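You operate a simulated robot arm through the tools that you are given. There is no shell and no other tool.

You run a simulated robot arm. Do the job below in one go: nothing can be reset, and whatever is moved stays where it is left.

Task
Zip up both cushion covers and stand them in the drawer tray. Set down upright: green cushion cover, blue-striped cushion cover.

Only the result counts: the job must be done as asked and must still hold three seconds after the hand-in. Knocking over, shifting, dropping, spilling or breaking anything else fails it. Lids that push on must go on centred and level and be pressed home; caps that screw on are set level and turned clockwise until they are tight.

Robot
A 7-joint arm with a two-finger parallel gripper, fixed in place. Base frame: the origin is at the foot of the arm, x ahead of it, y to its left, z up. Lengths are in m, angles in rad, forces in N, time in s.
Its first joint turns from -2.897 to 2.897 rad. Payload 4.4 kg.
The TCP is the grasp point between the finger pads, 0.023 m short of the fingertips. In the tool frame z runs along the fingers and y along their closing line. Largest opening 0.094 m; finger width 0.038, thickness 0.01; the body of the gripper, 0.054 by 0.096 m, starts 0.039 m behind the TCP.
Orientation is that of the tool frame in the base frame, as [roll, pitch, yaw] about the fixed x, y, z axes, in that order (R = Rz(yaw) Ry(pitch) Rx(roll)). With the fingers straight down and closing along the base's y, the tool's x points along the base's -x, its y along +y and its z along -z.

Tools
- The arm moves only by the tool nudge_tool. Its argument "commands" is a list of rows, each an object of numbers (a shift or turn left out is 0, a gripper value left out holds the last): "tx", "ty", "tz": the shift along the base's x, y, z in m; "rx", "ry", "rz": the turn, a rotation vector about the base's x, y, z in rad; "jaw": the opening, from 0 (shut) to 1 (fully open). In form: [{"tx": .., "ty": .., "tz": .., "rx": .., "ry": .., "rz": .., "jaw": ..}, ...]. A call has 1 to 20 rows; each row is the pose to reach, as a shift and turn from the pose commanded when the call began. Each row takes 0.2 s and may step no farther than 0.05 m and 0.15 rad from the row before; otherwise, or with a gripper value out of range, the whole call is refused. A pose out of reach is approached as far as the arm can. The call stops where the force on the tool passes 40 N (or 10 N more than at its start, if that is more) or the arm is blocked; 0.2 s more then pass. Each finger travels about 0.108 m/s and halts on what it meets, pressing with about 21 N; the grip force reading is that of the motor and also rises with nothing between the fingers. The clock runs only during rows and for 0.2 s after the last one: add rows that repeat a pose to give the fingers time. It gives the time, the measured TCP pose, the force on the tool (base axes), the opening and the grip force at its end, in the units of the frame above (readings bear some noise), with the torque about the TCP (base axes, N m) and any sound that the robot's microphone picked up.
- Cameras (640 x 400 px; columns grow to the right, rows downward): "scene" is fixed at [0.0516, 0.5009, 1.4957]; the picture's right is [-0.26, -0.97, 0.00], its down [-0.52, 0.14, -0.84] and it looks along [0.81, -0.21, -0.54] (base axes); focal length 320 px, centre (320, 200). "wrist" rides on the gripper at [0.086, 0.016, -0.074] in the tool frame; the picture's right is [-0.18, 0.98, 0.00], its down [-0.58, -0.11, -0.81] and it looks along [-0.79, -0.15, 0.59] (tool axes); focal length 243 px, centre (320, 200). There is no depth. A picture from a camera that has moved, and an enlarged one, comes with that camera's place and axes in the base frame and with its lens.
- camera(camera): a new picture of that camera. It takes no simulated time.
- enlarge(camera, box): a new picture of the part [left, top, right, bottom] of that camera's present view, enlarged. It takes no simulated time.
- finish_job(): hands the job in; it is judged then, once.

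Nothing tells you positions but the pictures and the camera data. Unless the task says otherwise, let go and move clear before handing in.

The tools are called after "Call:" as a command line: name --argument value ..., lists and objects as JSON in quotes. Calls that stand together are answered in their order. nudge_tool: Moves the arm, as the interface text tells. Its arguments: {"type":"object","properties":{"commands":{"type":"array","items":{"type":"object","properties":{"tx":{"type":"number"},"ty":{"type":"number"},"tz":{"type":"number"},"rx":{"type":"number"},"ry":{"type":"number"},"rz":{"type":"number"},"jaw":{"type":"number"}}}}},"required":["commands"]} The other tools are called the same way: camera (camera) takes a picture; enlarge (camera, box) takes an enlarged picture of a part of a camera's view; finish_job () hands the job in.

At the start:

```text
time_s: 0.0
tool_pos: [0.4315, 0.2369, 1.2215]
tcp_rot: [3.141, 0.0, 3.141]
wrist_force: [-0.2, 0.2, 0.2]
wrist_torque: [-0.03, 0.01, 0.04]
finger_gap: 0.094
finger_force: 0.0
```

scene: 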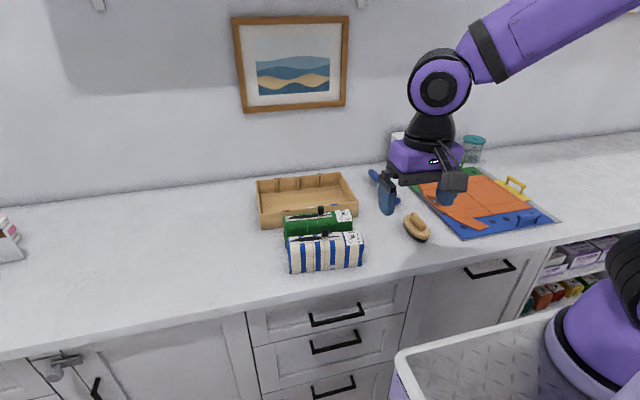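
wrist: 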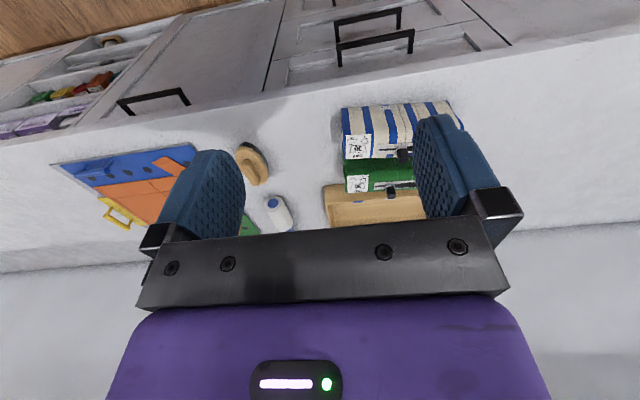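

I see two box-like cushion covers (green, blue-striped) in front of a wooden tray on the counter. I'll take enlarged views to work out the zips and positions.

Call:
enlarge --camera "scene" --box '[240, 160, 400, 280]'

Call:
enlarge --camera "scene" --box '[275, 195, 375, 275]'

Call:
enlarge --camera "wrist" --box '[300, 80, 500, 240]'

```text
3.33 times, centred on (320, 220) of scene
camera zoom: at [0.0516, 0.5009, 1.4957], right [-0.26, -0.97, 0.0], down [-0.52, 0.14, -0.84], along [0.81, -0.21, -0.54], focal length 1065 px, centre (320, 133)
```

zoom: 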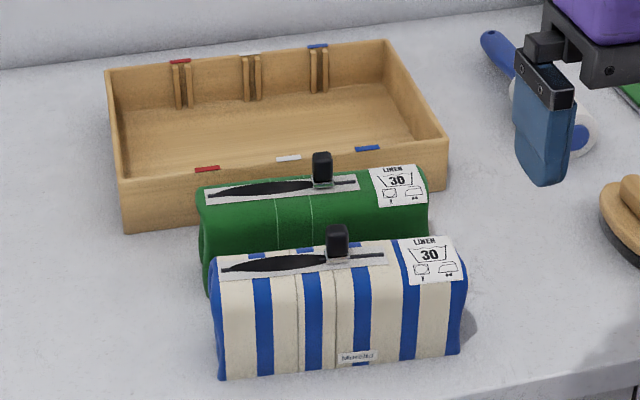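

```text
5.00 times, centred on (325, 235) of scene
camera zoom: at [0.0516, 0.5009, 1.4957], right [-0.26, -0.97, 0.0], down [-0.52, 0.14, -0.84], along [0.81, -0.21, -0.54], focal length 1597 px, centre (295, 25)
```

zoom: 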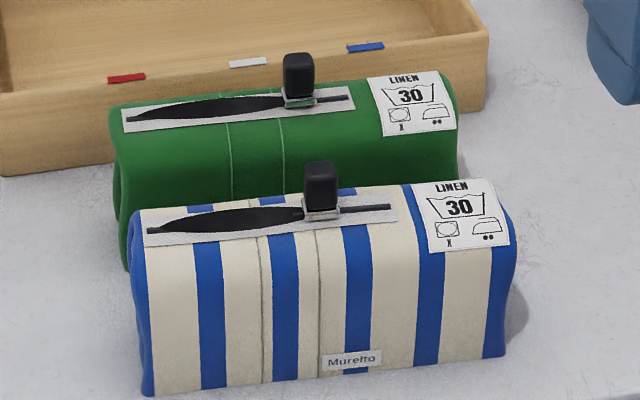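

```text
2.50 times, centred on (400, 160) of wrist
camera zoom: at [0.345, 0.2521, 1.2953], right [0.18, 0.98, 0.0], down [0.58, -0.11, 0.81], along [0.79, -0.15, -0.59], focal length 606 px, centre (120, 300)
```

zoom: 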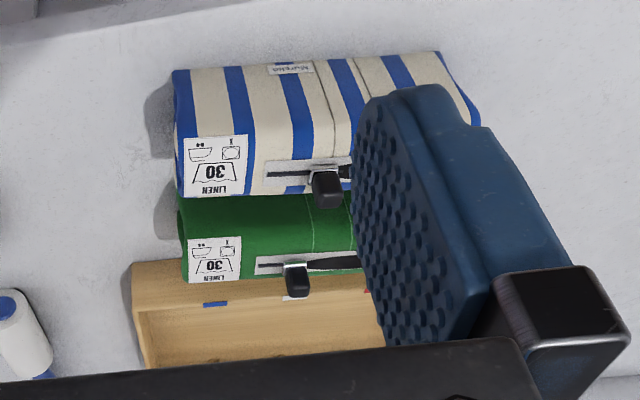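

The covers' tops sit at about z≈0.99, with the striped slider near (0.64, 0.335) and the green one near (0.73, 0.323). I'll shift the arm for a clearer wrist view of the gap between the covers and the tray.

Call:
nudge_tool --commands '[{"ty": 0.04, "tx": 0.02}, {"ty": 0.08, "tx": 0.04}, {"ty": 0.1, "tx": 0.07}, {"ty": 0.1, "tx": 0.07}]'

Call:
camera --camera "wrist"

Call:
enlarge --camera "wrist" --box '[220, 60, 420, 240]'

```text
time_s: 1.0
tool_pos: [0.5023, 0.3374, 1.2223]
tcp_rot: [-3.142, 0.002, -3.141]
wrist_force: [0.3, -0.2, -0.5]
wrist_torque: [-0.03, 0.05, -0.02]
finger_gap: 0.094
finger_force: 0.0
```

```text
taken
camera wrist: at [0.4149, 0.3514, 1.2954], right [0.18, 0.98, 0.0], down [0.58, -0.11, 0.81], along [0.79, -0.15, -0.59], focal length 243 px, centre (320, 200)
```

wrist: 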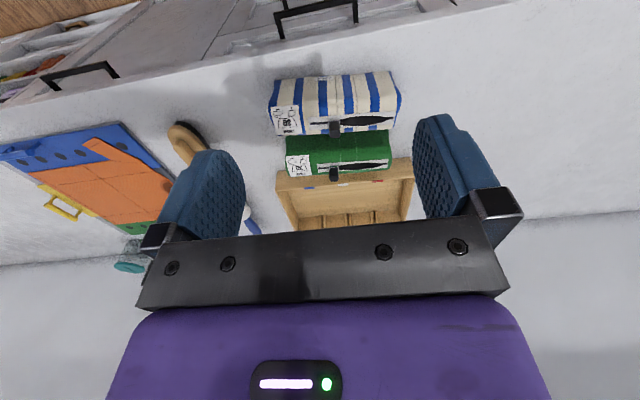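

```text
2.22 times, centred on (320, 150) of wrist
camera zoom: at [0.4149, 0.3514, 1.2954], right [0.18, 0.98, 0.0], down [0.58, -0.11, 0.81], along [0.79, -0.15, -0.59], focal length 539 px, centre (320, 311)
```

zoom: 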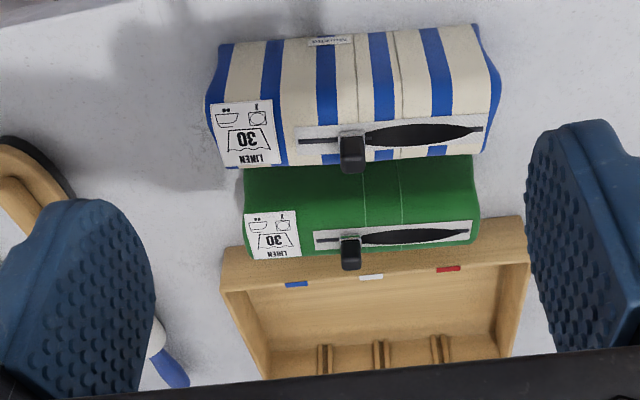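

The zips taper shut to the right of each slider and gape to the left (+y), so closing means drawing each slider toward +y. I'll hover over the striped slider first, with the jaw partly closed and the yaw matched to the cover.

Call:
nudge_tool --commands '[{"tx": 0.04, "tz": -0.02, "rz": -0.11, "jaw": 0.6}, {"tx": 0.08, "tz": -0.05, "rz": -0.11, "jaw": 0.6}, {"tx": 0.11, "tz": -0.08, "rz": -0.11, "jaw": 0.6}, {"tx": 0.137, "ty": -0.002, "tz": -0.12, "rz": -0.11, "jaw": 0.6}, {"tx": 0.137, "ty": -0.002, "tz": -0.14, "rz": -0.11, "jaw": 0.6}, {"tx": 0.137, "ty": -0.002, "tz": -0.14, "rz": -0.11, "jaw": 0.6}]'

Call:
camera --camera "wrist"

Call:
enlarge --camera "scene" --box '[275, 175, 375, 275]'

```text
time_s: 2.4
tool_pos: [0.6397, 0.335, 1.0803]
tcp_rot: [-3.141, -0.002, 3.032]
wrist_force: [0.0, -0.5, -1.0]
wrist_torque: [-0.01, 0.01, 0.01]
finger_gap: 0.0564
finger_force: 0.0
```

```text
taken
camera wrist: at [0.5535, 0.3593, 1.1537], right [0.29, 0.96, 0.0], down [0.57, -0.17, 0.81], along [0.77, -0.24, -0.59], focal length 243 px, centre (320, 200)
```

wrist: 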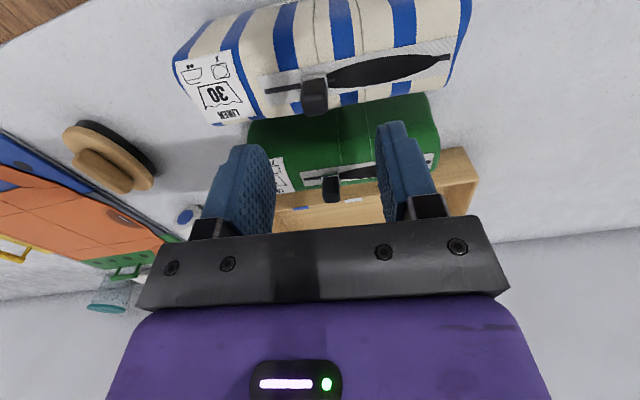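

```text
4.00 times, centred on (325, 225) of scene
camera zoom: at [0.0516, 0.5009, 1.4957], right [-0.26, -0.97, 0.0], down [-0.52, 0.14, -0.84], along [0.81, -0.21, -0.54], focal length 1278 px, centre (300, 100)
```

zoom: 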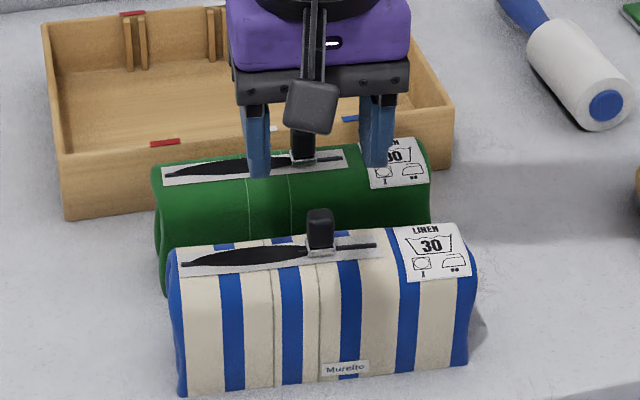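

The slider is a little in front of the TCP. I'll enlarge the wrist view to locate it precisely.

Call:
enlarge --camera "wrist" --box '[250, 30, 390, 130]'

Call:
enlarge --camera "scene" --box '[300, 205, 350, 245]'

```text
4.00 times, centred on (320, 80) of wrist
camera zoom: at [0.5535, 0.3593, 1.1537], right [0.29, 0.96, 0.0], down [0.57, -0.17, 0.81], along [0.77, -0.24, -0.59], focal length 970 px, centre (320, 680)
```

zoom: 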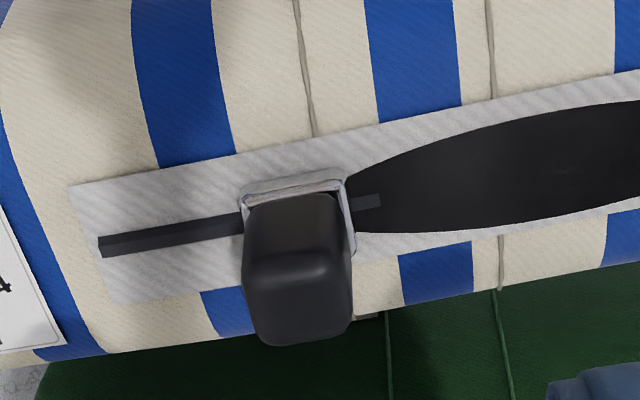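

```text
10.00 times, centred on (325, 225) of scene
camera zoom: at [0.0516, 0.5009, 1.4957], right [-0.26, -0.97, 0.0], down [-0.52, 0.14, -0.84], along [0.81, -0.21, -0.54], focal length 3194 px, centre (270, -50)
```

zoom: 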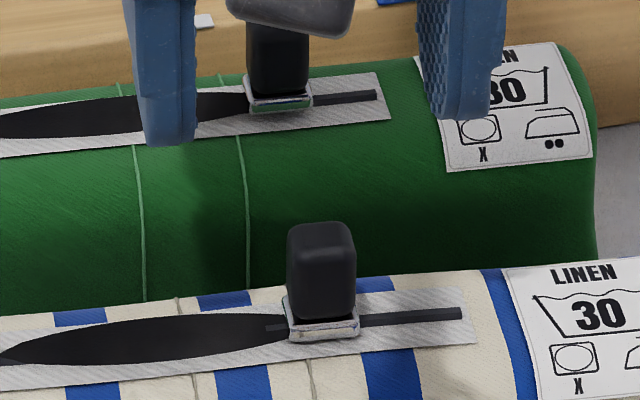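

The tab base is at about (0.632, 0.331, 0.998). I'll correct sideways and come down part way, keeping the tab between the fingers.

Call:
nudge_tool --commands '[{"tx": -0.008, "ty": -0.004, "jaw": 0.6}, {"tx": -0.008, "ty": -0.004, "tz": -0.02, "jaw": 0.6}, {"tx": -0.008, "ty": -0.004, "tz": -0.042, "jaw": 0.6}, {"tx": -0.008, "ty": -0.004, "tz": -0.042, "jaw": 0.6}]'

Call:
camera --camera "wrist"

Call:
enlarge --camera "scene" --box '[300, 205, 350, 245]'

```text
time_s: 3.4
tool_pos: [0.6312, 0.332, 1.0399]
tcp_rot: [-3.139, -0.001, 3.031]
wrist_force: [0.5, 0.6, -0.4]
wrist_torque: [-0.02, 0.0, 0.01]
finger_gap: 0.0562
finger_force: 0.1
```

```text
taken
camera wrist: at [0.5468, 0.3556, 1.1133], right [0.29, 0.96, 0.0], down [0.57, -0.17, 0.81], along [0.77, -0.24, -0.59], focal length 243 px, centre (320, 200)
```

wrist: 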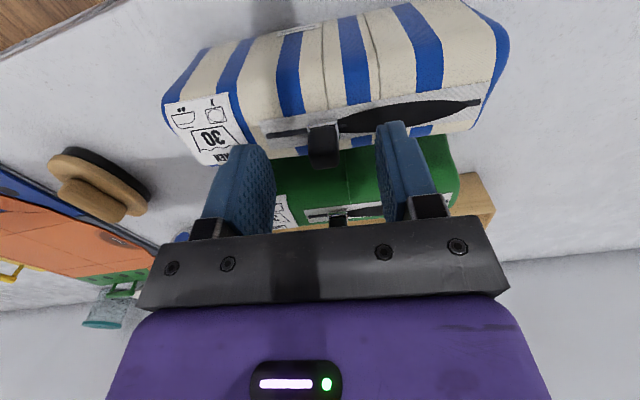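

```text
10.00 times, centred on (325, 225) of scene
camera zoom: at [0.0516, 0.5009, 1.4957], right [-0.26, -0.97, 0.0], down [-0.52, 0.14, -0.84], along [0.81, -0.21, -0.54], focal length 3194 px, centre (270, -50)
```

zoom: 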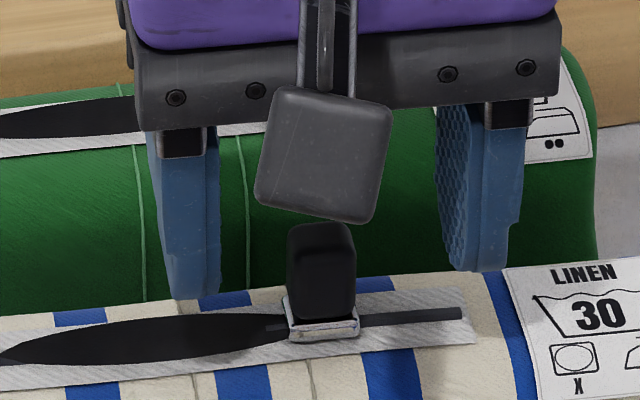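

Alignment looks good in both axes. I'll lower the fingertips to about 1.001 and close on the tab.

Call:
nudge_tool --commands '[{"tz": -0.01, "ty": 0.001}, {"tz": -0.016, "ty": 0.001}, {"tz": -0.016, "ty": 0.001}, {"tz": -0.016, "ty": 0.001, "jaw": 0.3}, {"tz": -0.016, "ty": 0.001, "jaw": 0.1}, {"tz": -0.016, "ty": 0.001, "jaw": 0.0}, {"tz": -0.016, "ty": 0.001, "jaw": 0.0}]'

Call:
enlarge --camera "scene" --box '[280, 195, 370, 275]'

Call:
camera --camera "wrist"

```text
time_s: 5.0
tool_pos: [0.6322, 0.3324, 1.0226]
tcp_rot: [-3.14, 0.001, 3.031]
wrist_force: [0.3, -0.3, -0.2]
wrist_torque: [0.0, -0.02, 0.05]
finger_gap: 0.0174
finger_force: 20.9
```

```text
5.00 times, centred on (325, 235) of scene
camera zoom: at [0.0516, 0.5009, 1.4957], right [-0.26, -0.97, 0.0], down [-0.52, 0.14, -0.84], along [0.81, -0.21, -0.54], focal length 1597 px, centre (295, 25)
```

zoom: 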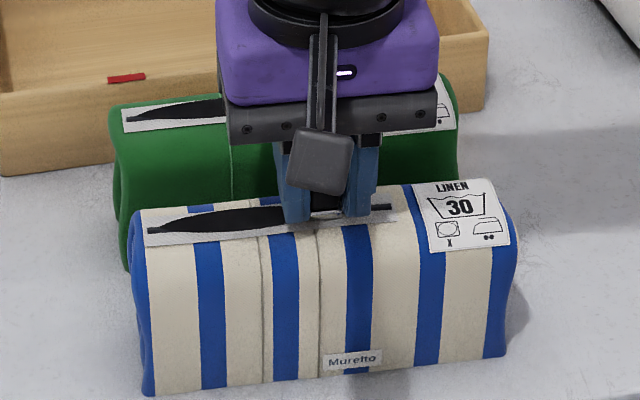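

```text
taken
camera wrist: at [0.5464, 0.3564, 1.097], right [0.29, 0.96, 0.0], down [0.57, -0.17, 0.81], along [0.77, -0.24, -0.59], focal length 243 px, centre (320, 200)
```

wrist: 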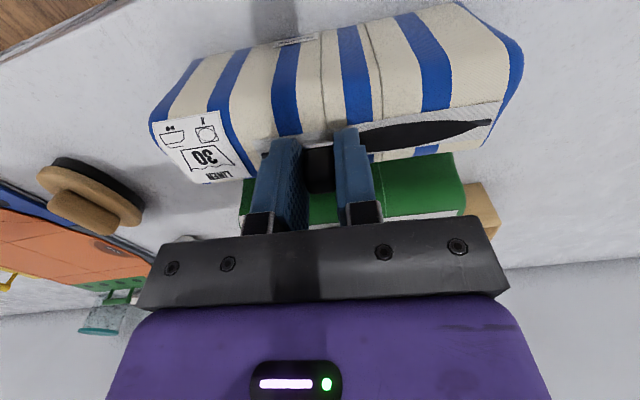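

The tab is gripped with a 17 mm gap. I'll draw it a short way toward +y along the track and check whether the cover stays put.

Call:
nudge_tool --commands '[{"tx": 0.0006, "ty": 0.005}, {"tx": 0.0011, "ty": 0.01}, {"tx": 0.0017, "ty": 0.015}, {"tx": 0.0023, "ty": 0.02}, {"tx": 0.0023, "ty": 0.02}]'

Call:
enlarge --camera "scene" --box '[280, 195, 370, 275]'

```text
time_s: 6.2
tool_pos: [0.634, 0.3532, 1.0242]
tcp_rot: [3.141, 0.0, 3.03]
wrist_force: [-0.2, -0.4, 0.0]
wrist_torque: [0.01, 0.02, 0.01]
finger_gap: 0.0173
finger_force: 21.0
```

```text
5.00 times, centred on (325, 235) of scene
camera zoom: at [0.0516, 0.5009, 1.4957], right [-0.26, -0.97, 0.0], down [-0.52, 0.14, -0.84], along [0.81, -0.21, -0.54], focal length 1597 px, centre (295, 25)
```

zoom: 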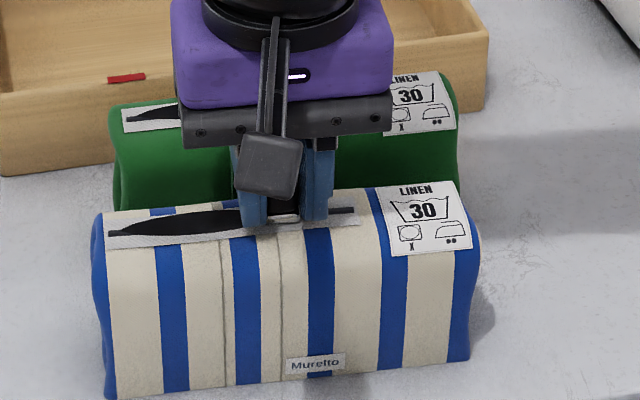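

The cover slid along with the slider, so it needs holding down. I'll press down gently through the gripped slider to load the cover onto the counter before pulling.

Call:
nudge_tool --commands '[{"tz": -0.001}, {"tz": -0.002}, {"tz": -0.003}, {"tz": -0.003}]'

```text
time_s: 7.2
tool_pos: [0.6345, 0.3514, 1.0204]
tcp_rot: [3.141, 0.002, 3.029]
wrist_force: [0.4, 1.4, 19.2]
wrist_torque: [-0.02, -0.09, 0.04]
finger_gap: 0.0175
finger_force: 21.2
```

That gives 19 N of downward load. Now I'll pull along +y while holding it.

Call:
nudge_tool --commands '[{"tx": 0.0006, "ty": 0.005}, {"tx": 0.0011, "ty": 0.01}, {"tx": 0.0017, "ty": 0.015}, {"tx": 0.0023, "ty": 0.02}]'

Call:
enlarge --camera "scene" --box '[280, 195, 370, 275]'

```text
time_s: 8.2
tool_pos: [0.6354, 0.3729, 1.0202]
tcp_rot: [3.141, 0.0, 3.032]
wrist_force: [3.2, -0.7, 9.8]
wrist_torque: [-0.03, -0.42, 0.03]
finger_gap: 0.017
finger_force: 21.2
```

```text
5.00 times, centred on (325, 235) of scene
camera zoom: at [0.0516, 0.5009, 1.4957], right [-0.26, -0.97, 0.0], down [-0.52, 0.14, -0.84], along [0.81, -0.21, -0.54], focal length 1597 px, centre (295, 25)
```

zoom: 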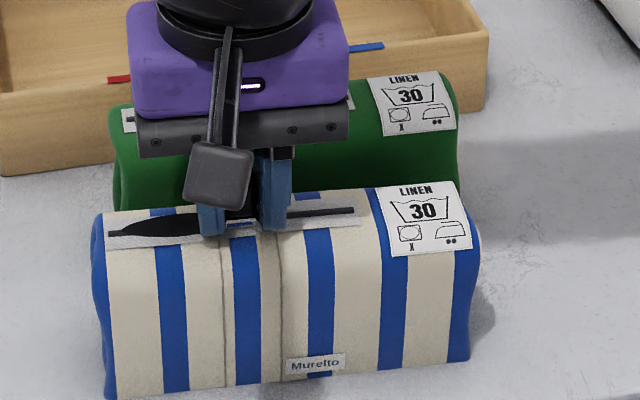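

The cover stayed put and the mouth shrank, so this works. I'll continue along the track with a touch more downward load.

Call:
nudge_tool --commands '[{"tx": 0.0015, "ty": 0.005, "tz": -0.001}, {"tx": 0.0022, "ty": 0.01, "tz": -0.001}, {"tx": 0.0028, "ty": 0.015, "tz": -0.001}, {"tx": 0.0034, "ty": 0.02, "tz": -0.001}, {"tx": 0.004, "ty": 0.025, "tz": -0.001}, {"tx": 0.0046, "ty": 0.03, "tz": -0.001}]'

Call:
enlarge --camera "scene" --box '[270, 195, 360, 275]'

```text
time_s: 9.6
tool_pos: [0.64, 0.4027, 1.0207]
tcp_rot: [-3.14, 0.001, 3.03]
wrist_force: [-4.8, -0.1, 6.3]
wrist_torque: [0.04, 0.26, 0.0]
finger_gap: 0.0172
finger_force: 21.0
```

```text
5.00 times, centred on (315, 235) of scene
camera zoom: at [0.0516, 0.5009, 1.4957], right [-0.26, -0.97, 0.0], down [-0.52, 0.14, -0.84], along [0.81, -0.21, -0.54], focal length 1597 px, centre (345, 25)
```

zoom: 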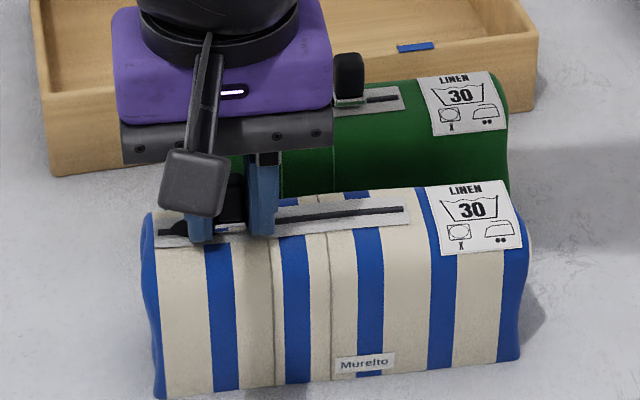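

Nearly there. I'll keep going with less x drift and a little more downward load.

Call:
nudge_tool --commands '[{"tx": -0.001, "ty": 0.005, "tz": -0.0015}, {"tx": -0.0005, "ty": 0.01, "tz": -0.0015}, {"tx": 0.0, "ty": 0.015, "tz": -0.0015}, {"tx": 0.0006, "ty": 0.02, "tz": -0.0015}]'

Call:
enlarge --camera "scene" --box '[270, 195, 360, 275]'

Call:
camera --camera "wrist"

```text
time_s: 10.6
tool_pos: [0.6402, 0.423, 1.0192]
tcp_rot: [3.14, 0.004, 3.029]
wrist_force: [7.4, -1.3, 16.5]
wrist_torque: [-0.05, -0.46, -0.03]
finger_gap: 0.0175
finger_force: 20.9
```

```text
5.00 times, centred on (315, 235) of scene
camera zoom: at [0.0516, 0.5009, 1.4957], right [-0.26, -0.97, 0.0], down [-0.52, 0.14, -0.84], along [0.81, -0.21, -0.54], focal length 1597 px, centre (345, 25)
```

zoom: 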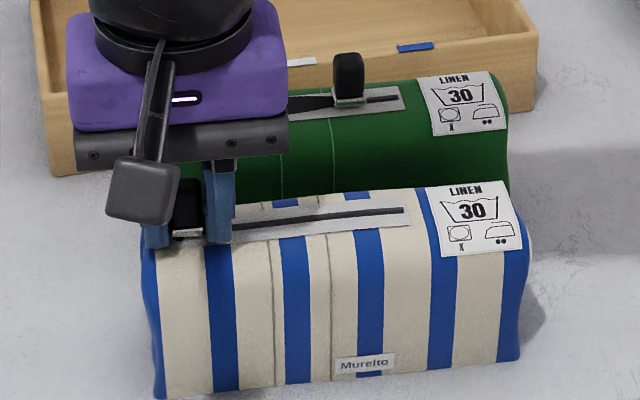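

```text
taken
camera wrist: at [0.5562, 0.4462, 1.0926], right [0.29, 0.96, 0.0], down [0.56, -0.17, 0.81], along [0.77, -0.23, -0.59], focal length 243 px, centre (320, 200)
```

wrist: 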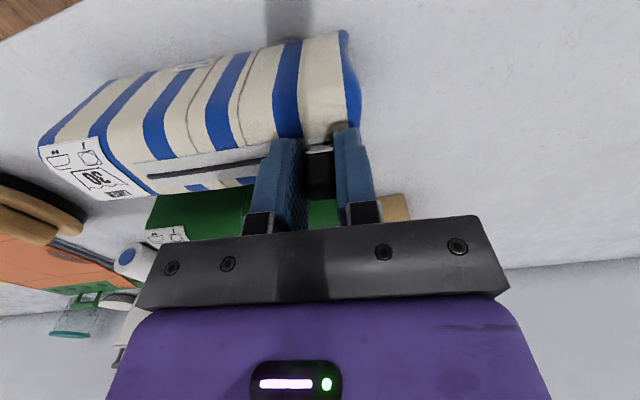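

The slider is near the left end. I'll continue in small steps until it meets its stop.

Call:
nudge_tool --commands '[{"tx": 0.002, "ty": 0.003}, {"tx": 0.0025, "ty": 0.006}, {"tx": 0.003, "ty": 0.009}]'

Call:
enlarge --camera "scene" --box '[270, 195, 360, 275]'

```text
time_s: 11.4
tool_pos: [0.6413, 0.4309, 1.0192]
tcp_rot: [-3.141, 0.0, 3.032]
wrist_force: [-3.8, -6.1, 15.3]
wrist_torque: [-0.14, 0.2, 0.02]
finger_gap: 0.0176
finger_force: 21.3
```

```text
5.00 times, centred on (315, 235) of scene
camera zoom: at [0.0516, 0.5009, 1.4957], right [-0.26, -0.97, 0.0], down [-0.52, 0.14, -0.84], along [0.81, -0.21, -0.54], focal length 1597 px, centre (345, 25)
```

zoom: 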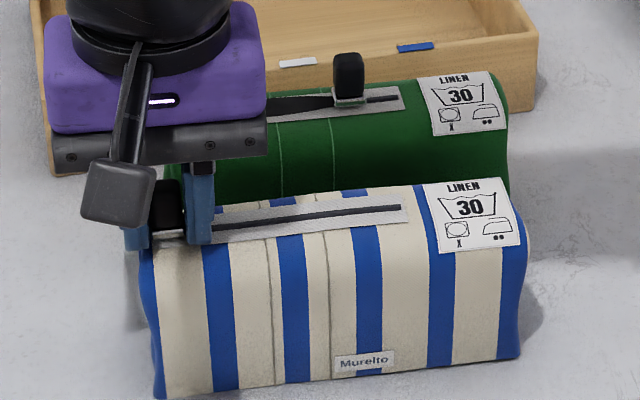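

There is now −6 N resistance along y and the cover has barely begun to shift, which looks like the end stop. I'll give a slight extra pull, then release and inspect.

Call:
nudge_tool --commands '[{"tx": -0.0005, "ty": 0.003}, {"tx": -0.0005, "ty": 0.005}, {"tx": -0.0005, "ty": 0.005}]'

Call:
nudge_tool --commands '[{"tz": 0.002}, {"tz": 0.003, "jaw": 0.3}, {"tz": 0.003, "jaw": 0.5}, {"tz": 0.003, "jaw": 0.5}, {"tz": 0.04, "jaw": 0.5}, {"tz": 0.08, "jaw": 0.5}, {"tz": 0.1, "ty": -0.04, "jaw": 0.5}, {"tz": 0.1, "ty": -0.08, "jaw": 0.6}, {"tz": 0.1, "ty": -0.08, "jaw": 0.6}]'

Call:
camera --camera "wrist"

Call:
enlarge --camera "scene" --box '[270, 195, 360, 275]'

```text
time_s: 12.2
tool_pos: [0.6431, 0.4357, 1.0186]
tcp_rot: [3.141, -0.001, 3.03]
wrist_force: [0.0, -5.3, 8.0]
wrist_torque: [-0.25, -0.09, -0.03]
finger_gap: 0.0172
finger_force: 21.1
```

```text
time_s: 14.2
tool_pos: [0.6418, 0.355, 1.1172]
tcp_rot: [3.14, -0.001, 3.032]
wrist_force: [0.1, 0.0, 0.2]
wrist_torque: [-0.01, 0.0, -0.01]
finger_gap: 0.0565
finger_force: 0.1
```

```text
taken
camera wrist: at [0.5571, 0.3798, 1.191], right [0.29, 0.96, 0.0], down [0.57, -0.17, 0.81], along [0.77, -0.24, -0.59], focal length 243 px, centre (320, 200)
```

wrist: 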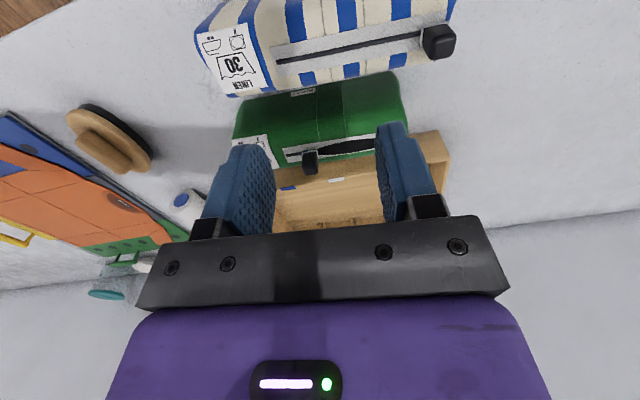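

```text
5.00 times, centred on (315, 235) of scene
camera zoom: at [0.0516, 0.5009, 1.4957], right [-0.26, -0.97, 0.0], down [-0.52, 0.14, -0.84], along [0.81, -0.21, -0.54], focal length 1597 px, centre (345, 25)
```

zoom: 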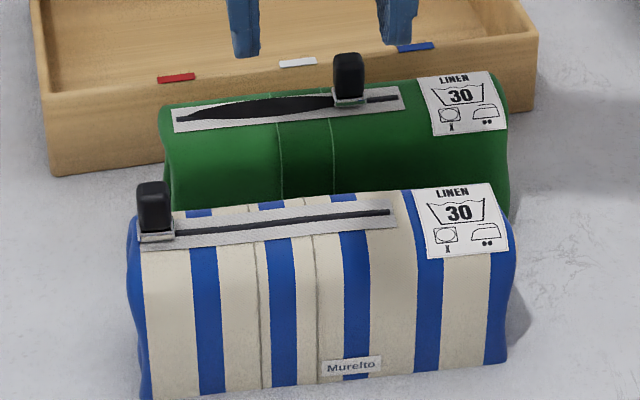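

The striped zip is fully closed. Now I'll move to the green slider, expected near (0.726, 0.320), and verify before descending.

Call:
nudge_tool --commands '[{"tx": 0.04, "ty": -0.015, "rz": 0.02}, {"tx": 0.084, "ty": -0.035, "rz": 0.02}, {"tx": 0.084, "ty": -0.035, "tz": -0.037, "rz": 0.02}, {"tx": 0.084, "ty": -0.035, "tz": -0.037, "rz": 0.02}]'

Call:
enlarge --camera "wrist" --box '[250, 30, 390, 130]'

Call:
enlarge --camera "scene" --box '[300, 185, 350, 225]'

```text
time_s: 15.2
tool_pos: [0.7287, 0.3214, 1.0807]
tcp_rot: [-3.141, 0.0, 3.051]
wrist_force: [-1.0, -0.2, -0.6]
wrist_torque: [0.01, -0.01, -0.03]
finger_gap: 0.0564
finger_force: 0.0
```

```text
4.00 times, centred on (320, 80) of wrist
camera zoom: at [0.644, 0.3433, 1.1536], right [0.27, 0.96, 0.0], down [0.57, -0.16, 0.81], along [0.78, -0.22, -0.59], focal length 970 px, centre (320, 680)
```

zoom: 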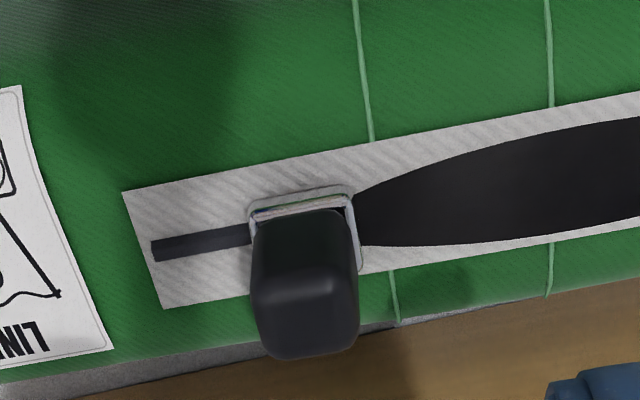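

```text
10.00 times, centred on (325, 205) of scene
camera zoom: at [0.0516, 0.5009, 1.4957], right [-0.26, -0.97, 0.0], down [-0.52, 0.14, -0.84], along [0.81, -0.21, -0.54], focal length 3194 px, centre (270, 150)
```

zoom: 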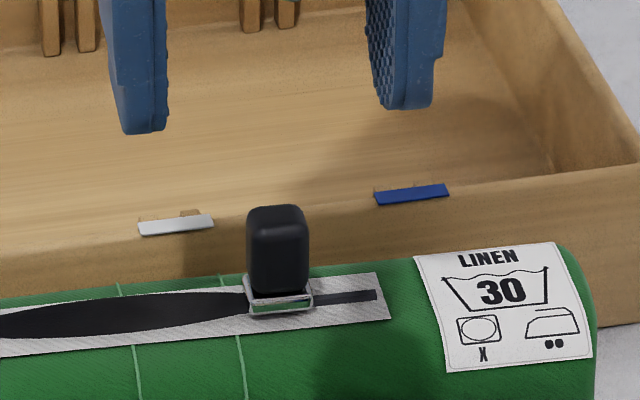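

The offset is about (−4, −2) mm. I'll correct it, descend to the same height as before and grip.

Call:
nudge_tool --commands '[{"tx": -0.004, "ty": -0.002, "tz": -0.02}, {"tx": -0.004, "ty": -0.002, "tz": -0.04}, {"tx": -0.004, "ty": -0.002, "tz": -0.05}, {"tx": -0.004, "ty": -0.002, "tz": -0.058}, {"tx": -0.004, "ty": -0.002, "tz": -0.058}, {"tx": -0.004, "ty": -0.002, "tz": -0.058, "jaw": 0.3}, {"tx": -0.004, "ty": -0.002, "tz": -0.058, "jaw": 0.1}, {"tx": -0.004, "ty": -0.002, "tz": -0.058, "jaw": 0.0}, {"tx": -0.004, "ty": -0.002, "tz": -0.058, "jaw": 0.0}]'

Call:
enlarge --camera "scene" --box '[270, 175, 360, 255]'

Call:
camera --camera "wrist"

```text
time_s: 17.2
tool_pos: [0.7232, 0.3186, 1.0233]
tcp_rot: [-3.141, 0.0, 3.051]
wrist_force: [-0.7, -0.4, -0.1]
wrist_torque: [0.01, 0.03, 0.04]
finger_gap: 0.0173
finger_force: 21.4
```

```text
5.00 times, centred on (315, 215) of scene
camera zoom: at [0.0516, 0.5009, 1.4957], right [-0.26, -0.97, 0.0], down [-0.52, 0.14, -0.84], along [0.81, -0.21, -0.54], focal length 1597 px, centre (345, 125)
```

zoom: 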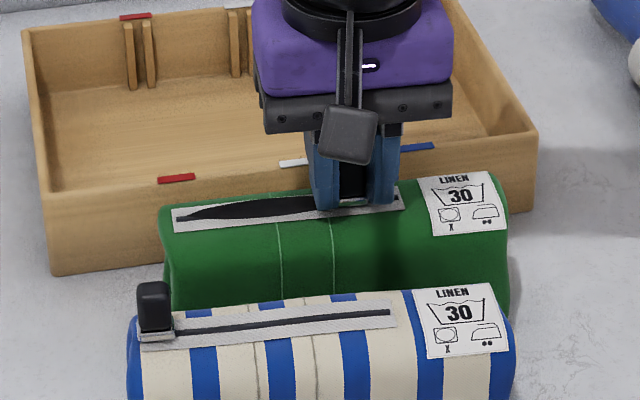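

```text
taken
camera wrist: at [0.6388, 0.3411, 1.0962], right [0.27, 0.96, 0.0], down [0.57, -0.16, 0.81], along [0.78, -0.22, -0.59], focal length 243 px, centre (320, 200)
```

wrist: 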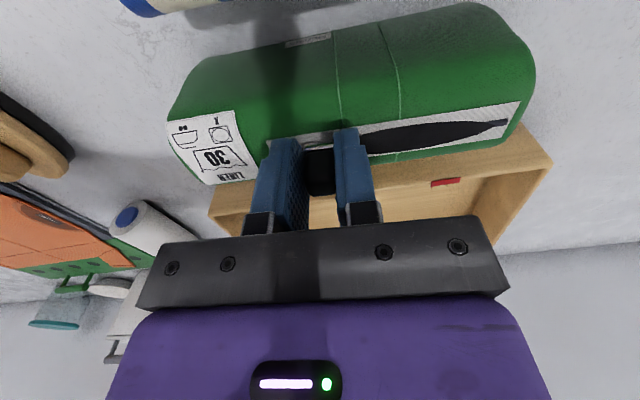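

Gripped. I'll press down as before, check the force, then pull.

Call:
nudge_tool --commands '[{"tz": -0.001}, {"tz": -0.002}, {"tz": -0.003}, {"tz": -0.003}]'

Call:
nudge_tool --commands '[{"tx": 0.0005, "ty": 0.005}, {"tx": 0.0009, "ty": 0.01}, {"tx": 0.0014, "ty": 0.015}, {"tx": 0.0018, "ty": 0.02}]'

Call:
enlarge --camera "scene" --box '[270, 175, 360, 255]'

```text
time_s: 18.2
tool_pos: [0.7239, 0.3194, 1.0217]
tcp_rot: [3.138, 0.002, 3.05]
wrist_force: [3.0, 0.1, 18.2]
wrist_torque: [0.0, -0.24, 0.05]
finger_gap: 0.0177
finger_force: 21.5
```

```text
time_s: 19.2
tool_pos: [0.7253, 0.3405, 1.0217]
tcp_rot: [-3.142, 0.0, 3.051]
wrist_force: [-1.1, 0.6, 18.8]
wrist_torque: [-0.01, -0.02, 0.01]
finger_gap: 0.0172
finger_force: 21.2
```

```text
5.00 times, centred on (315, 215) of scene
camera zoom: at [0.0516, 0.5009, 1.4957], right [-0.26, -0.97, 0.0], down [-0.52, 0.14, -0.84], along [0.81, -0.21, -0.54], focal length 1597 px, centre (345, 125)
```

zoom: 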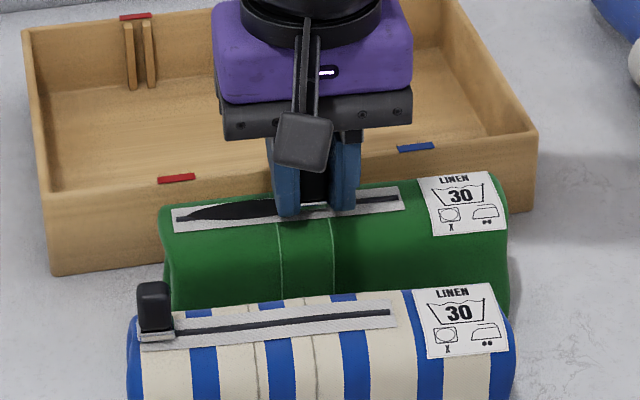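

The slider moves and the cover stays put. Continuing toward the left end.

Call:
nudge_tool --commands '[{"tx": 0.0004, "ty": 0.005}, {"tx": 0.0008, "ty": 0.01}, {"tx": 0.0012, "ty": 0.015}, {"tx": 0.0016, "ty": 0.02}, {"tx": 0.002, "ty": 0.025}, {"tx": 0.0025, "ty": 0.03}]'

Call:
enlarge --camera "scene" --box '[270, 175, 360, 255]'

```text
time_s: 20.6
tool_pos: [0.7278, 0.3692, 1.0206]
tcp_rot: [-3.142, -0.001, 3.052]
wrist_force: [4.3, -0.9, 6.0]
wrist_torque: [-0.05, -0.42, 0.05]
finger_gap: 0.0173
finger_force: 21.4
```

```text
5.00 times, centred on (315, 215) of scene
camera zoom: at [0.0516, 0.5009, 1.4957], right [-0.26, -0.97, 0.0], down [-0.52, 0.14, -0.84], along [0.81, -0.21, -0.54], focal length 1597 px, centre (345, 125)
```

zoom: 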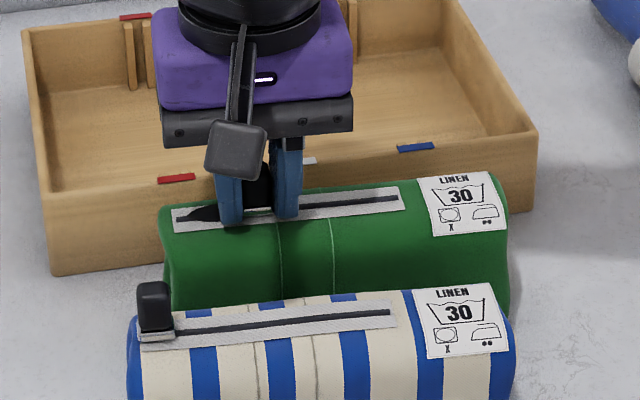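

Call:
nudge_tool --commands '[{"tx": 0.0012, "ty": 0.004, "tz": -0.0015}, {"tx": 0.0018, "ty": 0.009, "tz": -0.0015}, {"tx": 0.0022, "ty": 0.014, "tz": -0.0015}, {"tx": 0.0027, "ty": 0.019, "tz": -0.0015}, {"tx": 0.0032, "ty": 0.024, "tz": -0.0015}]'

Call:
enlarge --camera "scene" --box '[270, 175, 360, 255]'

```text
time_s: 21.8
tool_pos: [0.7301, 0.3929, 1.0181]
tcp_rot: [3.14, 0.0, 3.05]
wrist_force: [-5.7, 1.1, 16.5]
wrist_torque: [0.0, 0.1, 0.05]
finger_gap: 0.0174
finger_force: 20.7
```

```text
5.00 times, centred on (315, 215) of scene
camera zoom: at [0.0516, 0.5009, 1.4957], right [-0.26, -0.97, 0.0], down [-0.52, 0.14, -0.84], along [0.81, -0.21, -0.54], focal length 1597 px, centre (345, 125)
```

zoom: 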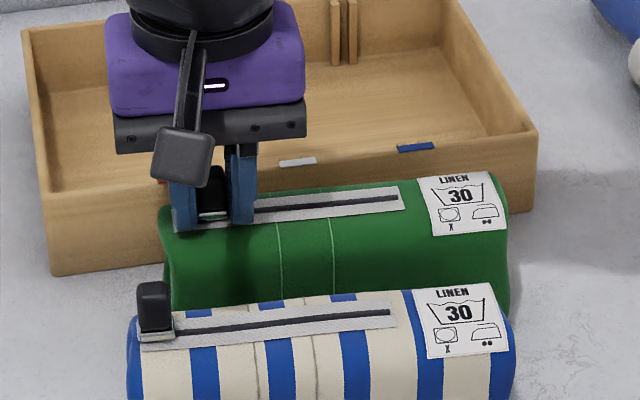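

Call:
nudge_tool --commands '[{"tx": -0.0008, "ty": 0.004, "tz": -0.0005}, {"tx": -0.0004, "ty": 0.008, "tz": -0.0005}, {"tx": 0.0, "ty": 0.012, "tz": -0.0005}]'

Call:
nudge_tool --commands '[{"tx": 0.0008, "ty": 0.003}, {"tx": 0.0012, "ty": 0.006}]'

Call:
enlarge --camera "scene" --box '[270, 175, 360, 255]'

```text
time_s: 22.6
tool_pos: [0.7309, 0.4045, 1.0198]
tcp_rot: [3.142, 0.004, 3.05]
wrist_force: [2.5, -0.3, 17.3]
wrist_torque: [-0.07, -0.32, 0.04]
finger_gap: 0.0173
finger_force: 21.1
```

```text
time_s: 23.2
tool_pos: [0.7322, 0.4101, 1.0183]
tcp_rot: [3.141, 0.001, 3.052]
wrist_force: [-1.3, -7.8, 13.1]
wrist_torque: [-0.38, 0.04, -0.02]
finger_gap: 0.0176
finger_force: 21.5
```

```text
5.00 times, centred on (315, 215) of scene
camera zoom: at [0.0516, 0.5009, 1.4957], right [-0.26, -0.97, 0.0], down [-0.52, 0.14, -0.84], along [0.81, -0.21, -0.54], focal length 1597 px, centre (345, 125)
```

zoom: 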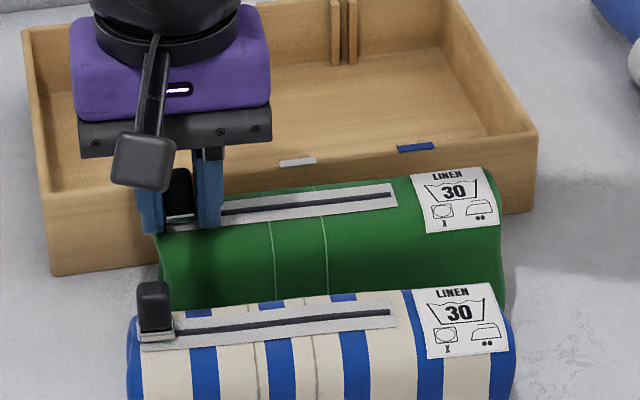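

The green slider hit its stop (−7.8 N) and the cover just started to slide. Releasing and rising to inspect.

Call:
nudge_tool --commands '[{"tz": 0.002, "ty": 0.001}, {"tz": 0.003, "jaw": 0.3}, {"tz": 0.003, "jaw": 0.5}, {"tz": 0.003, "jaw": 0.5}, {"tz": 0.04, "jaw": 0.5}, {"tz": 0.08, "jaw": 0.6}, {"tz": 0.12, "tx": -0.03, "ty": -0.03, "jaw": 0.9}, {"tz": 0.16, "tx": -0.06, "ty": -0.06, "jaw": 1.0}, {"tz": 0.18, "tx": -0.1, "ty": -0.08, "jaw": 1.0}, {"tz": 0.18, "tx": -0.1, "ty": -0.08, "jaw": 1.0}]'

Call:
camera --camera "wrist"

Call:
enlarge --camera "wrist" --box '[240, 60, 420, 220]'

Call:
enlarge --camera "scene" --box '[250, 165, 370, 275]'

```text
refused: row 7 steps farther than a row can; nothing moved
```

```text
taken
camera wrist: at [0.6468, 0.4324, 1.0921], right [0.27, 0.96, 0.0], down [0.57, -0.16, 0.81], along [0.78, -0.22, -0.59], focal length 243 px, centre (320, 200)
```

wrist: 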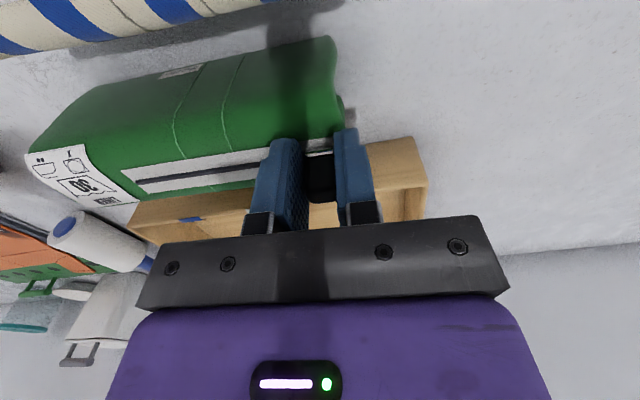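

```text
2.50 times, centred on (330, 140) of wrist
camera zoom: at [0.6468, 0.4324, 1.0921], right [0.27, 0.96, 0.0], down [0.57, -0.16, 0.81], along [0.78, -0.22, -0.59], focal length 606 px, centre (295, 350)
```

zoom: 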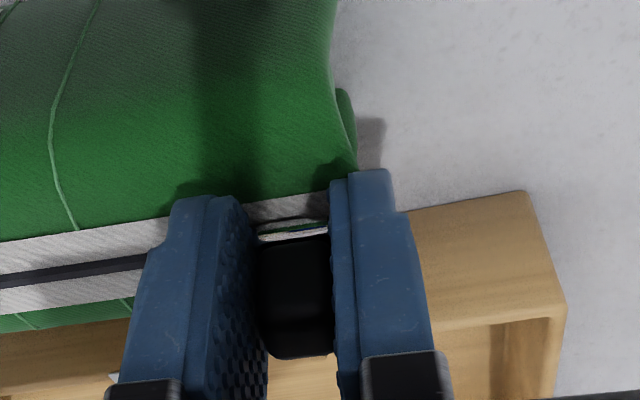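

```text
3.64 times, centred on (310, 220) of scene
camera zoom: at [0.0516, 0.5009, 1.4957], right [-0.26, -0.97, 0.0], down [-0.52, 0.14, -0.84], along [0.81, -0.21, -0.54], focal length 1162 px, centre (356, 127)
```

zoom: 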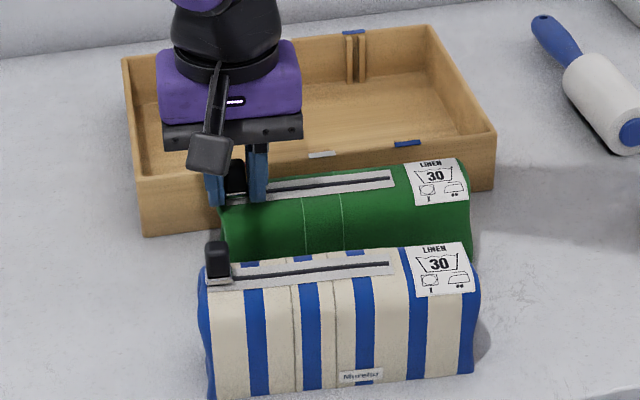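

That call was refused for too large a step. I'll redo the release with smaller steps.

Call:
nudge_tool --commands '[{"tz": 0.002, "ty": 0.001}, {"tz": 0.003, "jaw": 0.3}, {"tz": 0.003, "jaw": 0.5}, {"tz": 0.003, "jaw": 0.5}, {"tz": 0.04, "jaw": 0.5}, {"tz": 0.08, "jaw": 0.6}, {"tz": 0.11, "tx": -0.025, "ty": -0.025, "jaw": 0.9}, {"tz": 0.14, "tx": -0.05, "ty": -0.05, "jaw": 1.0}, {"tz": 0.17, "tx": -0.075, "ty": -0.075, "jaw": 1.0}, {"tz": 0.2, "tx": -0.1, "ty": -0.08, "jaw": 1.0}, {"tz": 0.2, "tx": -0.13, "ty": -0.08, "jaw": 1.0}, {"tz": 0.2, "tx": -0.13, "ty": -0.08, "jaw": 1.0}]'

Call:
camera --camera "wrist"

Call:
enlarge --camera "scene" --box '[250, 165, 370, 275]'

```text
time_s: 25.8
tool_pos: [0.5988, 0.3308, 1.2187]
tcp_rot: [3.14, 0.002, 3.051]
wrist_force: [-0.6, -0.7, 0.1]
wrist_torque: [0.0, 0.0, -0.01]
finger_gap: 0.0941
finger_force: 0.1
```

```text
taken
camera wrist: at [0.5141, 0.3523, 1.2925], right [0.27, 0.96, 0.0], down [0.57, -0.16, 0.81], along [0.78, -0.22, -0.59], focal length 243 px, centre (320, 200)
```

wrist: 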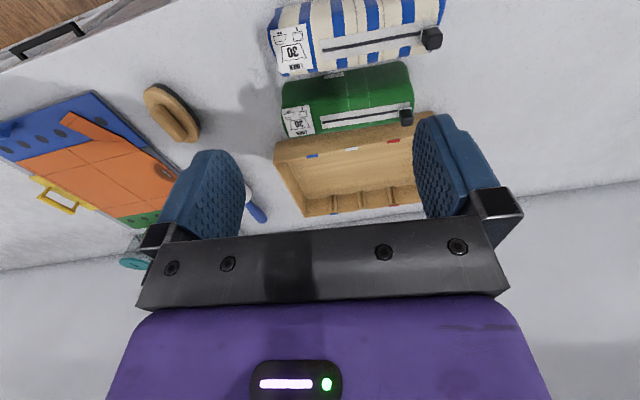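

```text
3.64 times, centred on (310, 220) of scene
camera zoom: at [0.0516, 0.5009, 1.4957], right [-0.26, -0.97, 0.0], down [-0.52, 0.14, -0.84], along [0.81, -0.21, -0.54], focal length 1162 px, centre (356, 127)
```

zoom: 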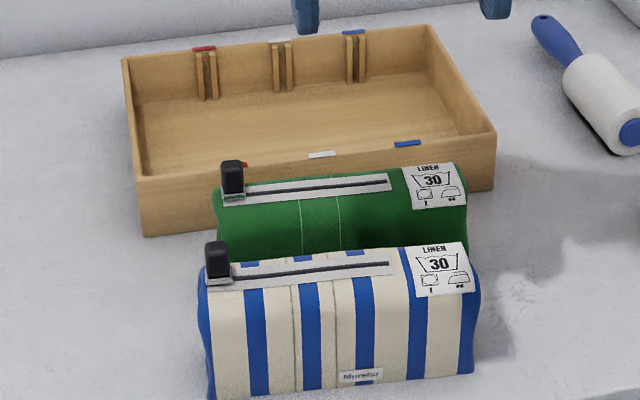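

Both zips are closed. Next I'll measure the covers and tray more carefully from this view.

Call:
enlarge --camera "wrist" --box '[260, 0, 460, 125]'

Call:
enlarge --camera "wrist" --box '[260, 95, 460, 220]'

```text
3.20 times, centred on (360, 62) of wrist
camera zoom: at [0.5141, 0.3523, 1.2925], right [0.27, 0.96, 0.0], down [0.57, -0.16, 0.81], along [0.78, -0.22, -0.59], focal length 776 px, centre (192, 640)
```

zoom: 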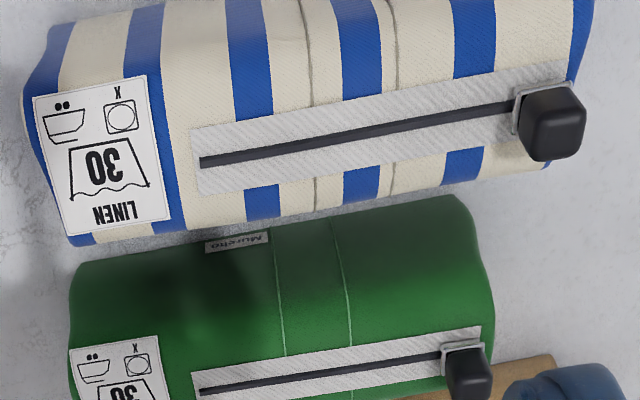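

```text
3.20 times, centred on (360, 158) of wrist
camera zoom: at [0.5141, 0.3523, 1.2925], right [0.27, 0.96, 0.0], down [0.57, -0.16, 0.81], along [0.78, -0.22, -0.59], focal length 776 px, centre (192, 336)
```

zoom: 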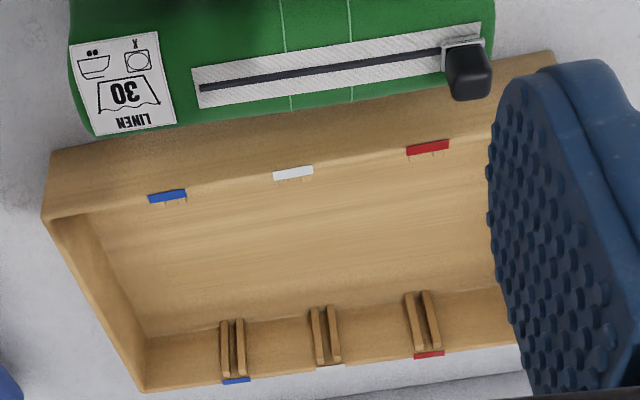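

Each cover looks about 6 cm deep with a gap of about 3 cm between them. I'll turn the gripper 90° (camera on the −y side, looking along the covers) and view them end-on to find their true centrelines.

Call:
nudge_tool --commands '[{"rz": 0.143, "ty": -0.015, "tx": 0.008}, {"rz": 0.286, "ty": -0.03, "tx": 0.016}, {"rz": 0.429, "ty": -0.045, "tx": 0.024}, {"rz": 0.572, "ty": -0.06, "tx": 0.032}, {"rz": 0.715, "ty": -0.075, "tx": 0.04}, {"rz": 0.858, "ty": -0.09, "tx": 0.048}, {"rz": 1.0, "ty": -0.105, "tx": 0.056}, {"rz": 1.143, "ty": -0.12, "tx": 0.064, "tz": -0.01}, {"rz": 1.286, "ty": -0.135, "tx": 0.072, "tz": -0.03}, {"rz": 1.429, "ty": -0.15, "tx": 0.08, "tz": -0.05}, {"rz": 1.571, "ty": -0.16, "tx": 0.088, "tz": -0.07}, {"rz": 1.571, "ty": -0.16, "tx": 0.088, "tz": -0.1}, {"rz": 1.571, "ty": -0.16, "tx": 0.088, "tz": -0.1}]'

Call:
camera --camera "wrist"

Call:
camera --camera "scene"

```text
time_s: 28.6
tool_pos: [0.6891, 0.1723, 1.1167]
tcp_rot: [-3.141, 0.001, -1.659]
wrist_force: [0.5, 0.3, -0.3]
wrist_torque: [0.01, 0.01, -0.02]
finger_gap: 0.0942
finger_force: 0.1
```

```text
taken
camera wrist: at [0.6643, 0.0852, 1.1906], right [-0.96, 0.27, 0.0], down [0.16, 0.57, 0.81], along [0.22, 0.78, -0.59], focal length 243 px, centre (320, 200)
```

wrist: 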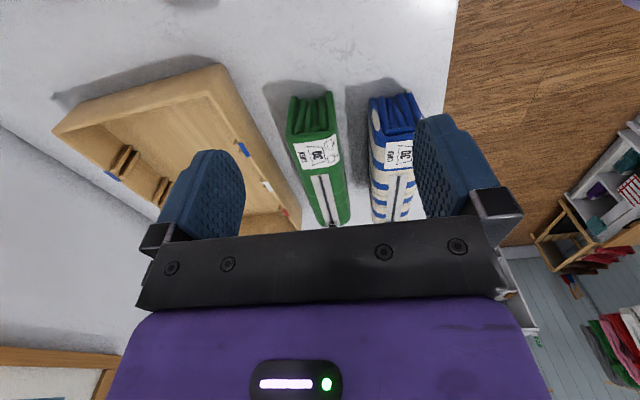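

```text
taken
```

scene: 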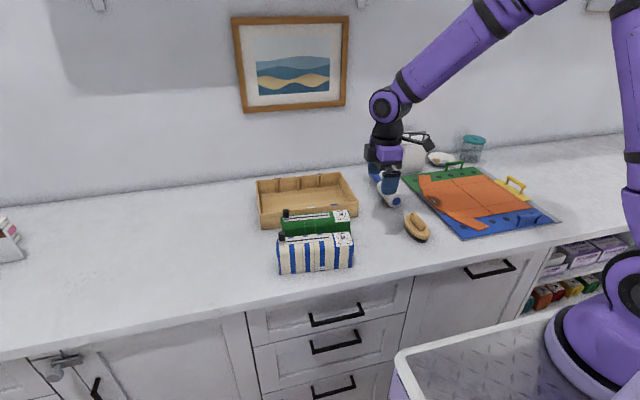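

Call:
enlarge --camera "wrist" --box '[260, 70, 440, 230]'

```text
2.50 times, centred on (350, 150) of wrist
camera zoom: at [0.6643, 0.0852, 1.1906], right [-0.96, 0.27, 0.0], down [0.16, 0.57, 0.81], along [0.22, 0.78, -0.59], focal length 606 px, centre (245, 325)
```

zoom: 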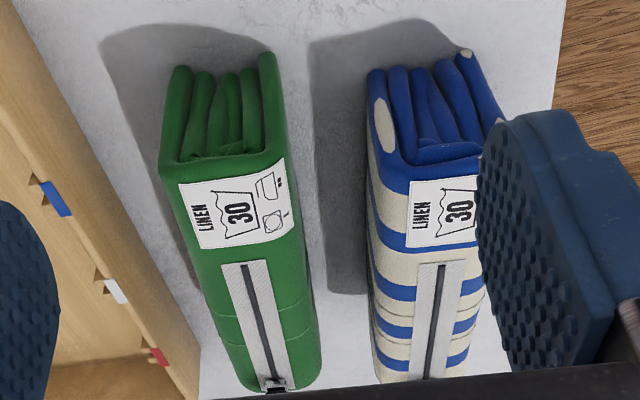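

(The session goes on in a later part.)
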